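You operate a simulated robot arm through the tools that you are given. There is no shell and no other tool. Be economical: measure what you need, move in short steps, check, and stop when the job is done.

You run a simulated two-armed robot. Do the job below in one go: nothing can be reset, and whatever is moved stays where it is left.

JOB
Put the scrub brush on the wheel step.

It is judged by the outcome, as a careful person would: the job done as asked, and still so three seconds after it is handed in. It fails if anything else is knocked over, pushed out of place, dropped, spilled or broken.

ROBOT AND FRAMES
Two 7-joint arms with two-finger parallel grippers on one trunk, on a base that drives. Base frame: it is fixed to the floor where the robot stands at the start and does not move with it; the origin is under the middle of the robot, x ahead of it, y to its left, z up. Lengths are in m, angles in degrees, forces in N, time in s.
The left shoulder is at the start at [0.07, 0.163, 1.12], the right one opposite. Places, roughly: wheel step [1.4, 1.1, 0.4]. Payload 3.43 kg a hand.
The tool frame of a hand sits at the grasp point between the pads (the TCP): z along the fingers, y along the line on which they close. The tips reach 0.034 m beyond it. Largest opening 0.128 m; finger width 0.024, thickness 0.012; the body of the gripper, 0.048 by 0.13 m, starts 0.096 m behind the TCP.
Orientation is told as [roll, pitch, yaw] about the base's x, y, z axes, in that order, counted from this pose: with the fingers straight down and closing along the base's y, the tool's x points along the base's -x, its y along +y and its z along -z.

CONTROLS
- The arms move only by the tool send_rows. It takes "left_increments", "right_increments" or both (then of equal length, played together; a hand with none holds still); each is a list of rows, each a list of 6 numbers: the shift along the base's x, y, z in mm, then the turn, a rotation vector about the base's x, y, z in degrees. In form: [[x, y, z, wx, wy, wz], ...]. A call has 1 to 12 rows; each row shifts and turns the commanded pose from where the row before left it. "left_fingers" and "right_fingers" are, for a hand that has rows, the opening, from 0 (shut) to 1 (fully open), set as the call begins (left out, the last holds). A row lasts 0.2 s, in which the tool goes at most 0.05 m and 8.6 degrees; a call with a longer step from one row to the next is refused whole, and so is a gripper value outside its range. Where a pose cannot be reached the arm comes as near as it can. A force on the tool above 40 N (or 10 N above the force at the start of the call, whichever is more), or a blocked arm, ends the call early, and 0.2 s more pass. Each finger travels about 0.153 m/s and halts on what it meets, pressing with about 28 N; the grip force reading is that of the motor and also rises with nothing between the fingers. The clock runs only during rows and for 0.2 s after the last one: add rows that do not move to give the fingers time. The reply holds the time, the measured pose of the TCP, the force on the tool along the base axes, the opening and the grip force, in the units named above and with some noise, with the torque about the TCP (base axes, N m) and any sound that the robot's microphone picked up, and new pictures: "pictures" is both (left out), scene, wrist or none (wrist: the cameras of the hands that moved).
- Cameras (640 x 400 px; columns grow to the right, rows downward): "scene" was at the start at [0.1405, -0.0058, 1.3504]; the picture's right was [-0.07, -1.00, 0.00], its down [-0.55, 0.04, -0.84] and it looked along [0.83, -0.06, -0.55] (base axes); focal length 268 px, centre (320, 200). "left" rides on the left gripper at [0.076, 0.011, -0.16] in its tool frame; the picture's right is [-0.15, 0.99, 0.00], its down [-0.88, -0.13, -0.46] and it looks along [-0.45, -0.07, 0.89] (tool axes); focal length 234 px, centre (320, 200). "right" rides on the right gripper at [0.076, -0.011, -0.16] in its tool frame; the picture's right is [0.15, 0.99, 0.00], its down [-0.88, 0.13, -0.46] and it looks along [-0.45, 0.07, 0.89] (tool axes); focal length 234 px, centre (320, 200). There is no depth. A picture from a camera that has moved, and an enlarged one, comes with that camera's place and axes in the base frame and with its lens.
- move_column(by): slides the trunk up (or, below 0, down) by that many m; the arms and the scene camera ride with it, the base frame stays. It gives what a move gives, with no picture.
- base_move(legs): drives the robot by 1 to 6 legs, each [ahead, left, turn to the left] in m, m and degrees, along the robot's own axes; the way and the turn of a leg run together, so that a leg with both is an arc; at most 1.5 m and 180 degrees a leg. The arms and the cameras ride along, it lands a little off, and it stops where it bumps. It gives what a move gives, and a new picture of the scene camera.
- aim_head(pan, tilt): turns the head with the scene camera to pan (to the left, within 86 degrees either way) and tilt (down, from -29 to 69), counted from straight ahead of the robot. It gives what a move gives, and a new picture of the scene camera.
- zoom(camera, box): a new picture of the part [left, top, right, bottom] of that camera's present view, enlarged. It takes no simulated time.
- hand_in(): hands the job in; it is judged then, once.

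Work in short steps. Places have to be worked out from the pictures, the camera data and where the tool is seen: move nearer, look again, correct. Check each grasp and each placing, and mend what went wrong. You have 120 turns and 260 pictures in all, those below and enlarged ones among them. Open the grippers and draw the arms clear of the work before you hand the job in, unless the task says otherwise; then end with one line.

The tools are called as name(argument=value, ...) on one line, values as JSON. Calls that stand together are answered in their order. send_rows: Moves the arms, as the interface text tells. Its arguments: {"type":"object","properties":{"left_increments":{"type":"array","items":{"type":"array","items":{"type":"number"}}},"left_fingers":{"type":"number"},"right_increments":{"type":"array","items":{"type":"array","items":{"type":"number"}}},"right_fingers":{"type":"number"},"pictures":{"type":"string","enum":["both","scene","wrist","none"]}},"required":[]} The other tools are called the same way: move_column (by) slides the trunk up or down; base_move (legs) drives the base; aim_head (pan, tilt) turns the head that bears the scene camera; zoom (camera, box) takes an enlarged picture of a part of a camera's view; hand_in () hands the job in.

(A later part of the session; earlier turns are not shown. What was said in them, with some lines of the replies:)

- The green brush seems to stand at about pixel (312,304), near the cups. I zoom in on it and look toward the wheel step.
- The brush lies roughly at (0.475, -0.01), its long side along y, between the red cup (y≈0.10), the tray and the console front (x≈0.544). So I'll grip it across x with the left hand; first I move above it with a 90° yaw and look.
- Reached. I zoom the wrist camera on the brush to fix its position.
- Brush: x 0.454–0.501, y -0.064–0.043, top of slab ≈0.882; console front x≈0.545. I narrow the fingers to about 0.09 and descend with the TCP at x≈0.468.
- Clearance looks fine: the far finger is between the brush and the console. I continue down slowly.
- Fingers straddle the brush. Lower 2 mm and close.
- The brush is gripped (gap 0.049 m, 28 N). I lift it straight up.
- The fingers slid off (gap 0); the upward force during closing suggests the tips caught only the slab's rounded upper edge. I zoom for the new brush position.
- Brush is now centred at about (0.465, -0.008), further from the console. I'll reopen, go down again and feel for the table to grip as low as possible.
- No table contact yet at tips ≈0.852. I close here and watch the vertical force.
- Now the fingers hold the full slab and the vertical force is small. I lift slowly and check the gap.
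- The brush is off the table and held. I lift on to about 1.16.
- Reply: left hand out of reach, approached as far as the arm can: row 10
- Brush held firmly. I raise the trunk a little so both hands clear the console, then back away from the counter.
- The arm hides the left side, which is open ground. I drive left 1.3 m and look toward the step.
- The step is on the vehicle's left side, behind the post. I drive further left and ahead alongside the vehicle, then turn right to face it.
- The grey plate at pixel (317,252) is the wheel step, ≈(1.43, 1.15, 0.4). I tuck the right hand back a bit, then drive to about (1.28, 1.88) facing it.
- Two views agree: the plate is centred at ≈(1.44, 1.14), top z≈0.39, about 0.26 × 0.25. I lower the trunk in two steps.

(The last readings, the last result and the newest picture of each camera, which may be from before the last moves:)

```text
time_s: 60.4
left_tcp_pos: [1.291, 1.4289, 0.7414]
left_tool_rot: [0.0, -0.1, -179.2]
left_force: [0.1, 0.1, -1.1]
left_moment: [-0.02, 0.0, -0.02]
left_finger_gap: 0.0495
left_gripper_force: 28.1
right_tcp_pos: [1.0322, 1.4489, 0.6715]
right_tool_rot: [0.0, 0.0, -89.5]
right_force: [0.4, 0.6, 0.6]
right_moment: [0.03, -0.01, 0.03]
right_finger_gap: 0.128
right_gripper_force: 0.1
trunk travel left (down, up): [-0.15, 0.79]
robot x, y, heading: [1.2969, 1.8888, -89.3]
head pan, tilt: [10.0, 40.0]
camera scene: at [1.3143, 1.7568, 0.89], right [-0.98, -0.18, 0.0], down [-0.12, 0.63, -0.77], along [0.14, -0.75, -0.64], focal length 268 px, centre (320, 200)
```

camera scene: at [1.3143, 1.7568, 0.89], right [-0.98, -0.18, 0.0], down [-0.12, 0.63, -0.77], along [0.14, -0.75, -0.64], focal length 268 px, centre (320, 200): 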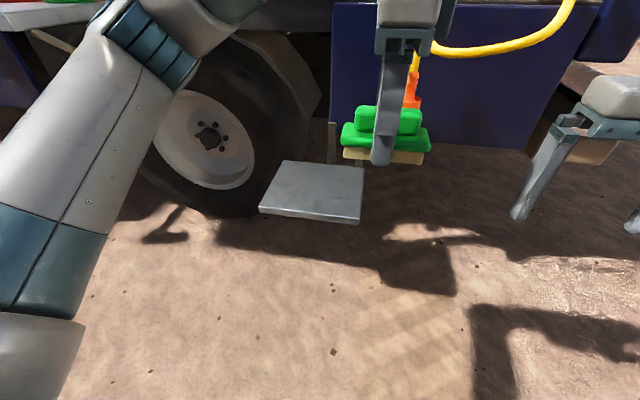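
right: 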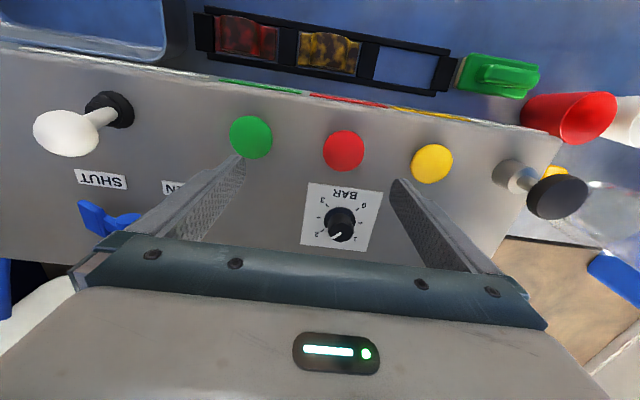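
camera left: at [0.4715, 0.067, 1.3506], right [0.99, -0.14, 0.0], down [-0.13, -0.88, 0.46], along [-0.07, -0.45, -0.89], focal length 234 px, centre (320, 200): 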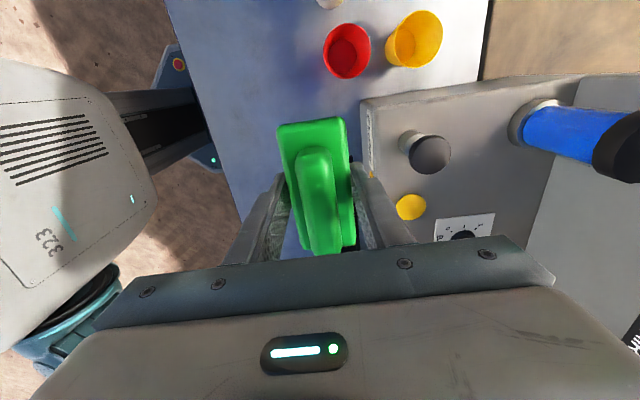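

I move the hand over the plate at a safe height (brush bottom ≈0.54), then look again.

send_rows(left_increments=[[30, 0, -15, 0, 0, 0], [30, 0, -20, 0, 0, 0], [30, -10, -20, 0, 0, 0], [30, -30, -20, 0, 0, 0], [29, -35, -20, 0, 0, 0], [0, -40, -20, 0, 0, 0], [0, -40, -20, 0, 0, 0], [0, -40, -15, 0, 0, 0], [0, -40, -10, 0, 0, 0], [0, -40, 0, 0, 0, 0], [0, 0, 0, 0, 0, 0]])

```text
time_s: 62.8
left_tcp_pos: [1.3531, 1.4125, 0.5742]
left_tool_rot: [0.1, -0.1, -179.1]
left_force: [0.0, 0.7, -1.5]
left_moment: [-0.01, 0.01, 0.0]
left_finger_gap: 0.049
left_gripper_force: 27.7
left hand out of reach, approached as far as the arm can: row 3, 4, 5, 6, 7, 8, 9, 10
right_tcp_pos: [1.0302, 1.4481, 0.6718]
right_tool_rot: [0.0, 0.1, -89.4]
right_force: [-0.2, -0.4, 0.0]
right_moment: [0.01, 0.02, 0.04]
right_finger_gap: 0.1279
right_gripper_force: 0.0
trunk travel left (down, up): [-0.15, 0.79]
robot x, y, heading: [1.2984, 1.8891, -89.7]
head pan, tilt: [10.0, 40.0]
camera scene: at [1.3143, 1.7568, 0.89], right [-0.98, -0.18, 0.0], down [-0.12, 0.63, -0.77], along [0.14, -0.75, -0.64], focal length 268 px, centre (320, 200)
camera left: at [1.4296, 1.4028, 0.7329], right [-0.13, -0.99, 0.0], down [-0.88, 0.12, 0.46], along [-0.45, 0.06, -0.89], focal length 234 px, centre (320, 200)
```

scene: 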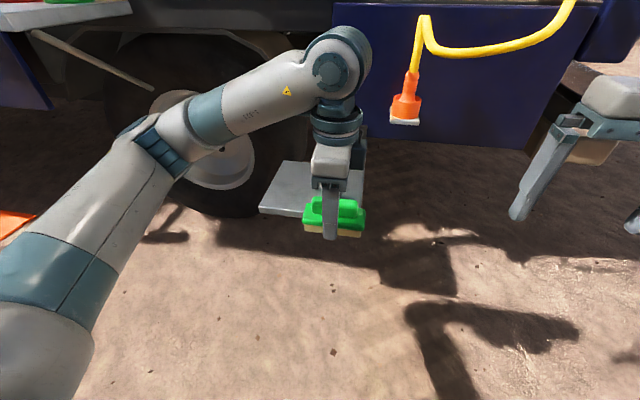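
left: 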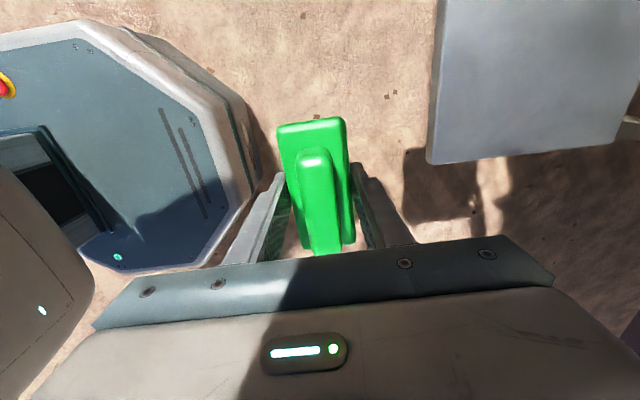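

The limit comes from the wrist turned −90° relative to the robot. I turn the hand back by +90°, which makes the forward reach easy.

send_rows(left_increments=[[0, 0, 0, 0, 0, 7.5], [0, 0, 0, 0, 0, 7.5], [0, 0, 0, 0, 0, 7.5], [0, 0, 0, 0, 0, 7.5], [0, 0, 0, 0, 0, 7.5], [0, 0, 0, 0, 0, 7.5], [0, 0, 0, 0, 0, 7.5], [0, 0, 0, 0, 0, 7.5], [0, 0, 0, 0, 0, 7.5], [0, 0, 0, 0, 0, 7.5], [0, 0, 0, 0, 0, 7.5], [0, 0, 0, 0, 0, 7.5]])

```text
time_s: 65.3
left_tcp_pos: [1.3549, 1.4122, 0.5726]
left_tool_rot: [0.1, -0.1, -89.3]
left_force: [0.3, 0.0, -0.7]
left_moment: [-0.01, 0.0, 0.01]
left_finger_gap: 0.0492
left_gripper_force: 27.6
right_tcp_pos: [1.0313, 1.4483, 0.6713]
right_tool_rot: [0.0, 0.0, -89.5]
right_force: [-0.1, -0.8, -0.8]
right_moment: [-0.02, -0.02, 0.0]
right_finger_gap: 0.1281
right_gripper_force: 0.1
trunk travel left (down, up): [-0.15, 0.79]
robot x, y, heading: [1.3005, 1.8895, -89.6]
head pan, tilt: [10.0, 40.0]
camera scene: at [1.3143, 1.7568, 0.89], right [-0.98, -0.18, 0.0], down [-0.12, 0.63, -0.77], along [0.14, -0.75, -0.64], focal length 268 px, centre (320, 200)
camera left: at [1.3642, 1.4877, 0.7319], right [0.99, -0.13, 0.0], down [-0.12, -0.88, 0.46], along [-0.06, -0.45, -0.89], focal length 234 px, centre (320, 200)
```

scene: 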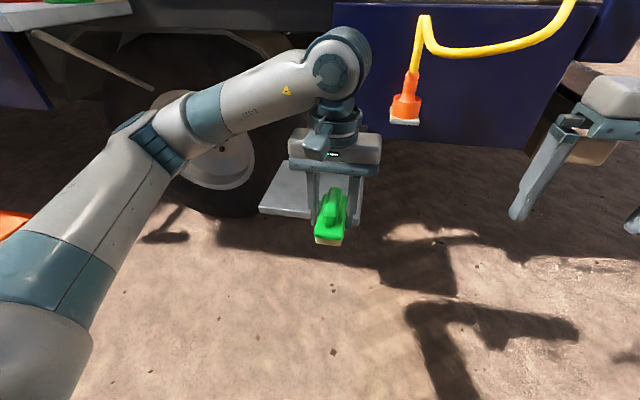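
left: 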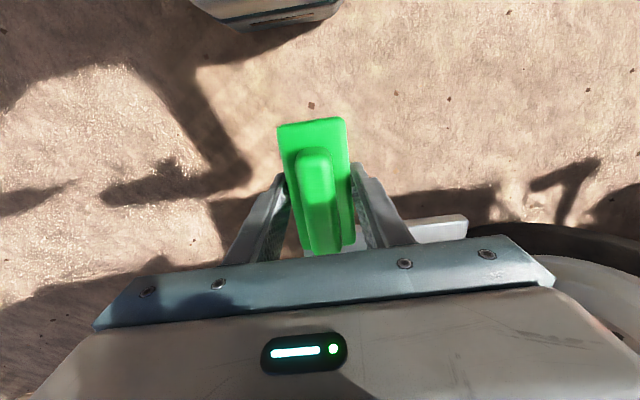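

Turned and steady. Now I move toward (1.44, 1.15) at this height.

send_rows(left_increments=[[20, -20, 0, 0, 0, 0], [22, -25, 0, 0, 0, 0], [22, -25, 0, 0, 0, 0], [21, -25, 0, 0, 0, 0], [0, -25, 0, 0, 0, 0], [0, -25, 0, 0, 0, 0], [0, -25, 0, 0, 0, 0], [0, 0, 0, 0, 0, 0]])

```text
time_s: 67.2
left_tcp_pos: [1.4391, 1.2422, 0.5726]
left_tool_rot: [0.1, -0.1, -89.3]
left_force: [-0.9, -0.6, -1.4]
left_moment: [-0.01, -0.01, -0.01]
left_finger_gap: 0.0491
left_gripper_force: 28.1
right_tcp_pos: [1.0323, 1.4496, 0.6722]
right_tool_rot: [-0.1, 0.0, -89.5]
right_force: [0.7, -0.1, -0.4]
right_moment: [0.04, -0.02, 0.0]
right_finger_gap: 0.1279
right_gripper_force: 0.2
trunk travel left (down, up): [-0.15, 0.79]
robot x, y, heading: [1.3011, 1.888, -89.6]
head pan, tilt: [10.0, 40.0]
camera scene: at [1.3144, 1.7567, 0.89], right [-0.98, -0.18, 0.0], down [-0.12, 0.63, -0.77], along [0.14, -0.75, -0.64], focal length 268 px, centre (320, 200)
camera left: at [1.4493, 1.3169, 0.7311], right [0.99, -0.13, 0.0], down [-0.12, -0.88, 0.46], along [-0.06, -0.45, -0.89], focal length 234 px, centre (320, 200)
```

scene: 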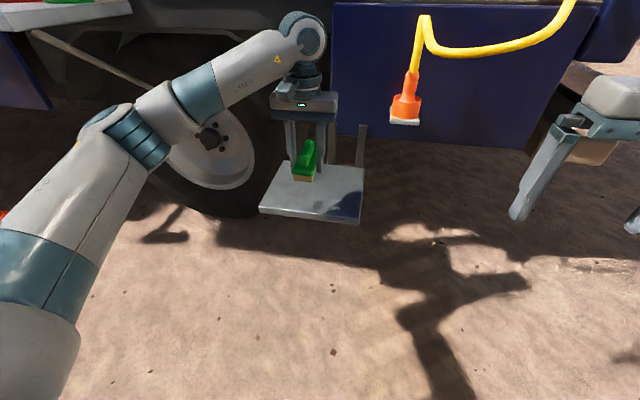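
left: 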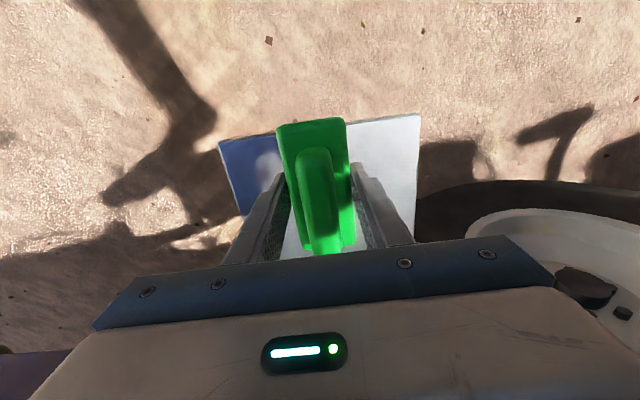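

The plate spans x 1.30–1.58, front edge y≈1.26. I go 80 mm further in and begin descending.

send_rows(left_increments=[[0, -20, 0, 0, 0, 0], [0, -20, 0, 0, 0, 0], [0, -20, 0, 0, 0, 0], [0, -20, 0, 0, 0, 0], [0, 0, -20, 0, 0, 0], [0, 0, -20, 0, 0, 0], [0, 0, -20, 0, 0, 0], [0, 0, -20, 0, 0, 0], [0, 0, 0, 0, 0, 0]])

zoom(camera="scene", box=[230, 90, 390, 230])

```text
time_s: 69.2
left_tcp_pos: [1.4401, 1.1599, 0.4927]
left_tool_rot: [-0.2, -0.1, -89.3]
left_force: [-0.4, 0.2, -0.5]
left_moment: [0.0, -0.01, -0.04]
left_finger_gap: 0.0496
left_gripper_force: 28.0
right_tcp_pos: [1.0323, 1.4482, 0.672]
right_tool_rot: [0.0, 0.0, -89.5]
right_force: [0.2, -0.1, 0.2]
right_moment: [0.0, -0.01, -0.02]
right_finger_gap: 0.1279
right_gripper_force: 0.1
trunk travel left (down, up): [-0.15, 0.79]
robot x, y, heading: [1.2974, 1.8897, -89.4]
head pan, tilt: [10.0, 40.0]
camera scene: at [1.3144, 1.7567, 0.89], right [-0.98, -0.18, 0.0], down [-0.12, 0.63, -0.77], along [0.14, -0.75, -0.64], focal length 268 px, centre (320, 200)
camera left: at [1.4497, 1.2367, 0.6515], right [0.99, -0.13, 0.0], down [-0.12, -0.88, 0.46], along [-0.06, -0.45, -0.89], focal length 234 px, centre (320, 200)
```

scene: 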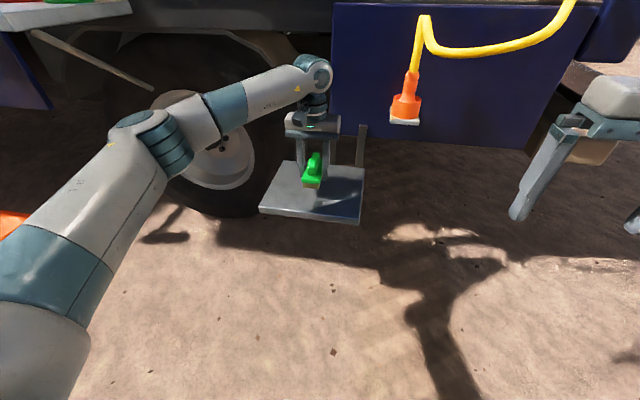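
left: 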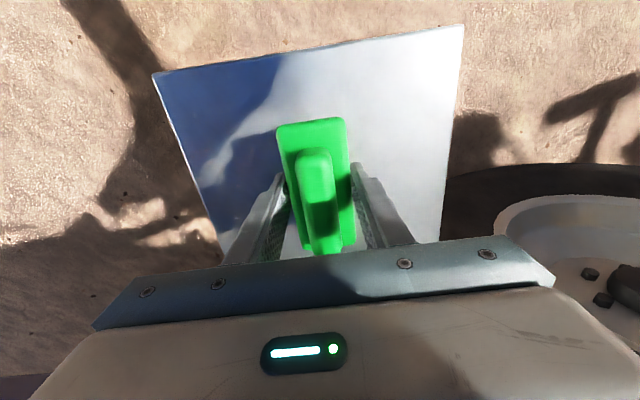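

```text
2.86 times, centred on (310, 160) of scene
camera zoom: at [1.3144, 1.7567, 0.89], right [-0.98, -0.18, 0.0], down [-0.12, 0.63, -0.77], along [0.14, -0.75, -0.64], focal length 766 px, centre (349, 314)
```

zoom: 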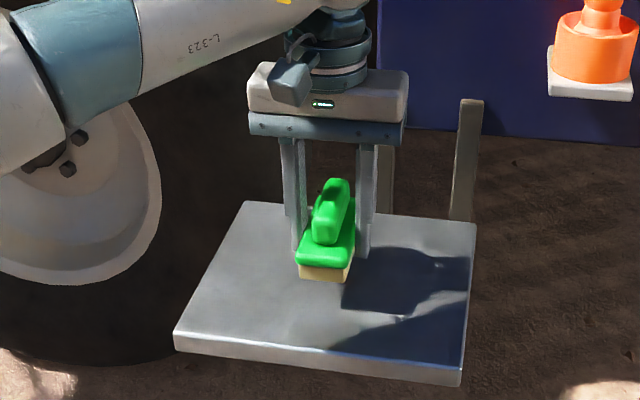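

Well above the middle of the plate. I lower in small steps, watching for contact.

send_rows(left_increments=[[0, 0, -6, 0, 0, 0], [0, 0, -6, 0, 0, 0], [0, 0, -5, 0, 0, 0], [0, 0, -5, 0, 0, 0], [0, 0, -4, 0, 0, 0], [0, 0, -3, 0, 0, 0], [0, 0, -3, 0, 0, 0], [0, 0, -3, 0, 0, 0], [0, 0, 0, 0, 0, 0]], pictures="none")

zoom(camera="scene", box=[270, 110, 380, 230])

```text
time_s: 71.2
left_tcp_pos: [1.4405, 1.1591, 0.4565]
left_tool_rot: [0.1, 0.0, -89.3]
left_force: [-0.6, 0.6, -0.4]
left_moment: [0.0, -0.01, -0.02]
left_finger_gap: 0.0493
left_gripper_force: 28.0
right_tcp_pos: [1.0309, 1.4482, 0.67]
right_tool_rot: [0.0, 0.0, -89.5]
right_force: [1.3, -0.6, -0.2]
right_moment: [-0.04, 0.03, 0.0]
right_finger_gap: 0.1277
right_gripper_force: 0.0
trunk travel left (down, up): [-0.15, 0.79]
robot x, y, heading: [1.2977, 1.8886, -89.4]
head pan, tilt: [10.0, 40.0]
```

```text
3.33 times, centred on (325, 170) of scene
camera zoom: at [1.3144, 1.7567, 0.89], right [-0.98, -0.18, 0.0], down [-0.12, 0.63, -0.77], along [0.14, -0.75, -0.64], focal length 893 px, centre (303, 300)
```

zoom: 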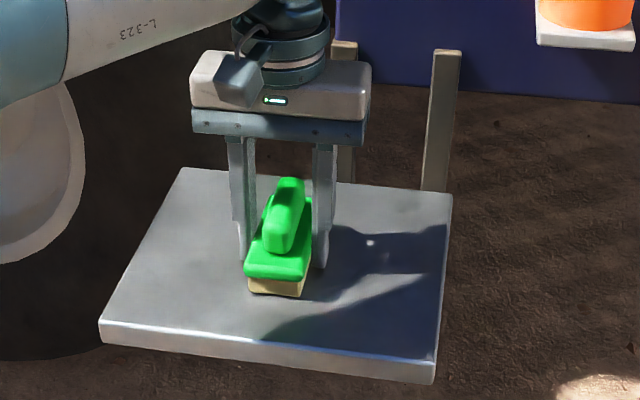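

No contact yet at 0.4565. Continue in 2–3 mm steps.

send_rows(left_increments=[[0, 0, -3, 0, 0, 0], [0, 0, -3, 0, 0, 0], [0, 0, -3, 0, 0, 0], [0, 0, -3, 0, 0, 0], [0, 0, -2, 0, 0, 0], [0, 0, -2, 0, 0, 0], [0, 0, 0, 0, 0, 0]], pictures="none")

zoom(camera="scene", box=[270, 110, 380, 230])

```text
time_s: 72.2
left_tcp_pos: [1.4386, 1.1586, 0.4545]
left_tool_rot: [-0.1, -0.7, -89.3]
left_force: [0.5, 9.7, 18.4]
left_moment: [0.51, -0.52, 0.28]
left_finger_gap: 0.0492
left_gripper_force: 28.4
right_tcp_pos: [1.0316, 1.4506, 0.6717]
right_tool_rot: [0.0, -0.1, -89.4]
right_force: [-0.6, 0.1, -0.7]
right_moment: [-0.04, 0.04, 0.02]
right_finger_gap: 0.1281
right_gripper_force: 0.1
trunk travel left (down, up): [-0.15, 0.79]
robot x, y, heading: [1.2976, 1.8922, -89.7]
head pan, tilt: [10.0, 40.0]
stopped in row 5 (left hand): the force on the tool passed its limit (the readings are from after the stop); the commanded pose is now the measured one
```

```text
3.33 times, centred on (325, 170) of scene
camera zoom: at [1.3141, 1.7589, 0.8902], right [-0.98, -0.18, 0.0], down [-0.12, 0.63, -0.77], along [0.14, -0.75, -0.64], focal length 893 px, centre (303, 300)
```

zoom: 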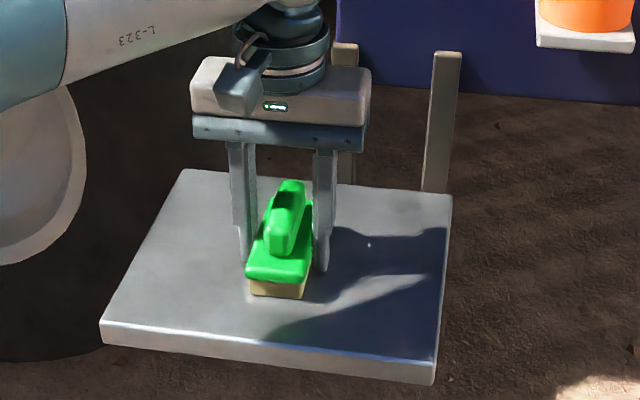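

Contact with 18 N at TCP 0.4545: the brush stands on the plate (top ≈0.417). I ease up 1 mm and open the fingers.

send_rows(left_increments=[[0, 0, 1, 0, 0, 0], [0, 0, 0, 0, 0, 0]], pictures="none")

send_rows(left_increments=[[0, 0, 0, 0, 0, 0], [0, 0, 0, 0, 0, 0], [0, 0, 0, 0, 0, 0]], left_fingers=0.65)

zoom(camera="scene", box=[270, 110, 380, 230])

```text
time_s: 72.8
left_tcp_pos: [1.4407, 1.1599, 0.4544]
left_tool_rot: [-0.1, -0.8, -89.2]
left_force: [-0.5, 8.8, 21.9]
left_moment: [0.56, -0.59, 0.19]
left_finger_gap: 0.0492
left_gripper_force: 28.3
right_tcp_pos: [1.0309, 1.4501, 0.6727]
right_tool_rot: [0.0, -0.1, -89.5]
right_force: [0.1, 0.4, -0.1]
right_moment: [0.0, -0.03, 0.02]
right_finger_gap: 0.1279
right_gripper_force: 0.0
trunk travel left (down, up): [-0.15, 0.79]
robot x, y, heading: [1.2926, 1.8877, -89.8]
head pan, tilt: [10.0, 40.0]
```

```text
time_s: 73.6
left_tcp_pos: [1.4371, 1.1601, 0.4541]
left_tool_rot: [-0.1, -0.9, -89.4]
left_force: [-21.1, -2.3, 25.2]
left_moment: [0.17, -0.25, 0.16]
left_finger_gap: 0.0708
left_gripper_force: 0.0
right_tcp_pos: [1.0301, 1.4495, 0.6718]
right_tool_rot: [0.0, -0.1, -89.6]
right_force: [-0.3, 0.5, 0.0]
right_moment: [-0.02, -0.01, -0.02]
right_finger_gap: 0.1282
right_gripper_force: 0.0
trunk travel left (down, up): [-0.15, 0.79]
robot x, y, heading: [1.2974, 1.8919, -89.6]
head pan, tilt: [10.0, 40.0]
camera scene: at [1.3129, 1.7584, 0.8904], right [-0.98, -0.18, 0.0], down [-0.12, 0.63, -0.77], along [0.14, -0.75, -0.64], focal length 268 px, centre (320, 200)
camera left: at [1.4481, 1.2375, 0.6128], right [0.99, -0.14, 0.0], down [-0.12, -0.88, 0.47], along [-0.06, -0.46, -0.88], focal length 234 px, centre (320, 200)
```

scene: 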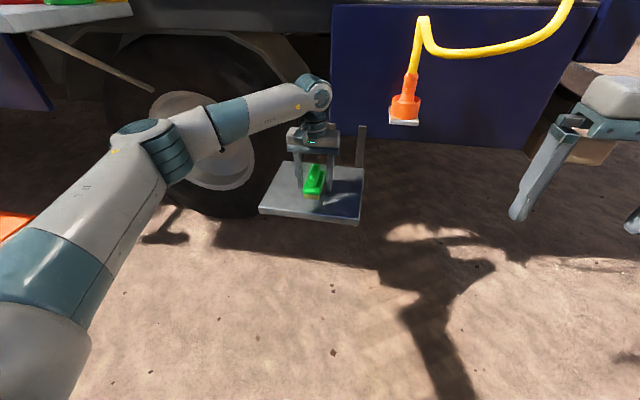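
left: 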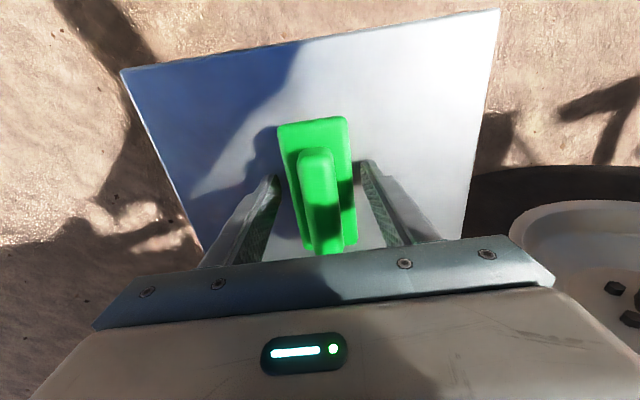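

```text
3.33 times, centred on (325, 170) of scene
camera zoom: at [1.3129, 1.7584, 0.8904], right [-0.98, -0.18, 0.0], down [-0.12, 0.63, -0.77], along [0.14, -0.75, -0.64], focal length 893 px, centre (303, 300)
```

zoom: 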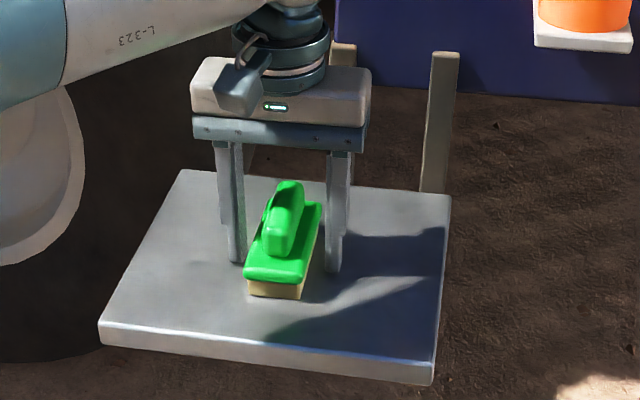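

The brush is released and standing on the plate; the fingertips press on the plate, so I lift straight up gently.

send_rows(left_increments=[[0, 0, 3, 0, 0, 0], [0, 0, 4, 0, 0, 0], [0, 0, 6, 0, 0, 0], [0, 0, 10, 0, 0, 0], [0, 0, 15, 0, 0, 0], [0, 0, 20, 0, 0, 0], [0, 0, 20, 0, 0, 0], [0, 0, 20, 0, 0, 0], [0, 0, 20, 0, 0, 0]])

```text
time_s: 75.6
left_tcp_pos: [1.4395, 1.1601, 0.5698]
left_tool_rot: [-0.1, -0.6, -89.3]
left_force: [-0.4, 0.9, -0.2]
left_moment: [-0.02, 0.05, -0.04]
left_finger_gap: 0.0834
left_gripper_force: 0.1
right_tcp_pos: [1.0314, 1.449, 0.671]
right_tool_rot: [0.1, 0.0, -89.5]
right_force: [0.3, 1.0, 0.2]
right_moment: [0.0, 0.02, 0.02]
right_finger_gap: 0.1281
right_gripper_force: 0.1
trunk travel left (down, up): [-0.15, 0.79]
robot x, y, heading: [1.2983, 1.8907, -89.6]
head pan, tilt: [10.0, 40.0]
camera scene: at [1.3143, 1.7568, 0.89], right [-0.98, -0.18, 0.0], down [-0.12, 0.63, -0.77], along [0.14, -0.75, -0.64], focal length 268 px, centre (320, 200)
camera left: at [1.4504, 1.2364, 0.7285], right [0.99, -0.13, 0.0], down [-0.12, -0.88, 0.46], along [-0.06, -0.46, -0.89], focal length 234 px, centre (320, 200)
```

scene: 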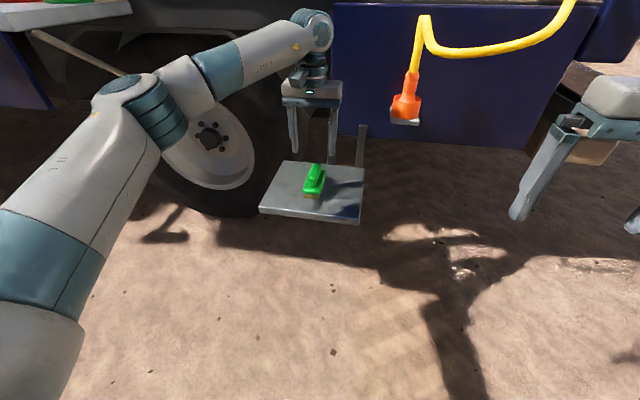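
left: 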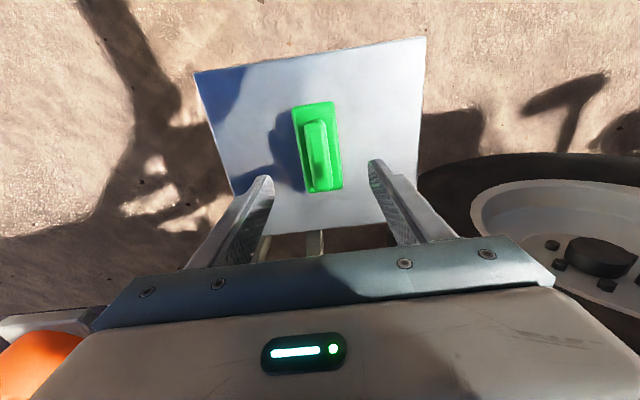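

The brush sits well within the plate and the hand is clear. I draw the arm back toward the robot and check once more.

send_rows(left_increments=[[0, 20, 10, 0, 0, 0], [0, 30, 5, 0, 0, 0], [0, 30, 0, 0, 0, 0], [0, 30, 0, 0, 0, 0], [0, 30, 0, 0, 0, 0], [0, 30, 0, 0, 0, 0], [0, 30, 0, 0, 0, 0], [0, 30, 0, 0, 0, 0], [0, 0, 0, 0, 0, 0]], left_fingers=1, pictures="scene")

zoom(camera="scene", box=[230, 110, 390, 230])

```text
time_s: 77.6
left_tcp_pos: [1.4393, 1.3902, 0.5855]
left_tool_rot: [-0.2, -0.4, -89.3]
left_force: [0.0, -1.5, -0.2]
left_moment: [0.0, 0.0, -0.04]
left_finger_gap: 0.1279
left_gripper_force: 0.0
right_tcp_pos: [1.0318, 1.4488, 0.6715]
right_tool_rot: [0.0, 0.1, -89.5]
right_force: [0.2, -0.2, -0.5]
right_moment: [-0.01, -0.01, 0.0]
right_finger_gap: 0.1279
right_gripper_force: 0.0
trunk travel left (down, up): [-0.15, 0.79]
robot x, y, heading: [1.2997, 1.8921, -89.3]
head pan, tilt: [10.0, 40.0]
camera scene: at [1.3144, 1.7569, 0.89], right [-0.98, -0.18, 0.0], down [-0.12, 0.63, -0.77], along [0.14, -0.75, -0.64], focal length 268 px, centre (320, 200)
```

scene: 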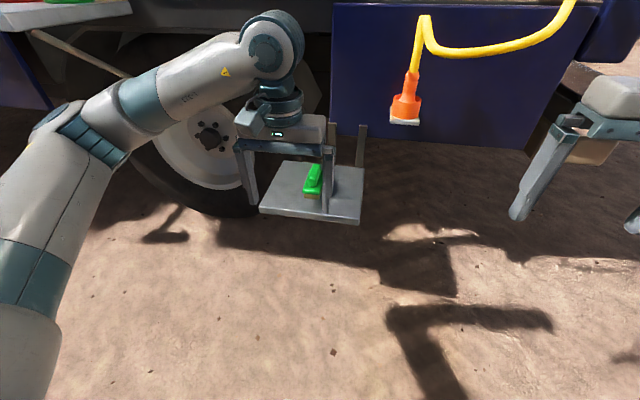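

```text
3.33 times, centred on (310, 170) of scene
camera zoom: at [1.3144, 1.7569, 0.89], right [-0.98, -0.18, 0.0], down [-0.12, 0.63, -0.77], along [0.14, -0.75, -0.64], focal length 893 px, centre (353, 300)
```

zoom: 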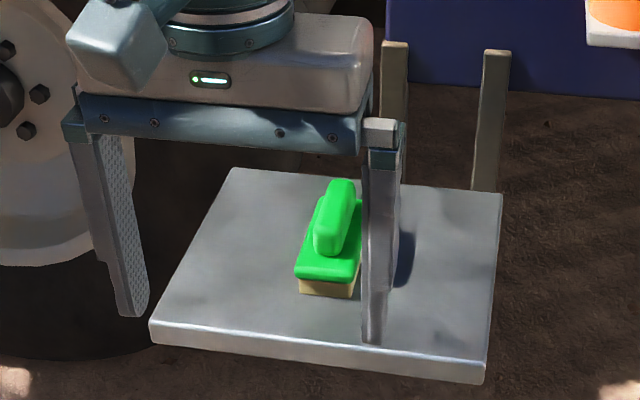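

The brush rests flat on the wheel step, and both hands are open and clear, so I hand in.

hand_in()

```text
The job is handed in.
```

The scrub brush is on the wheel step, resting flat near the middle of the plate. Both grippers are open and clear of it, and nothing else appeared to be moved in the pictures I checked.
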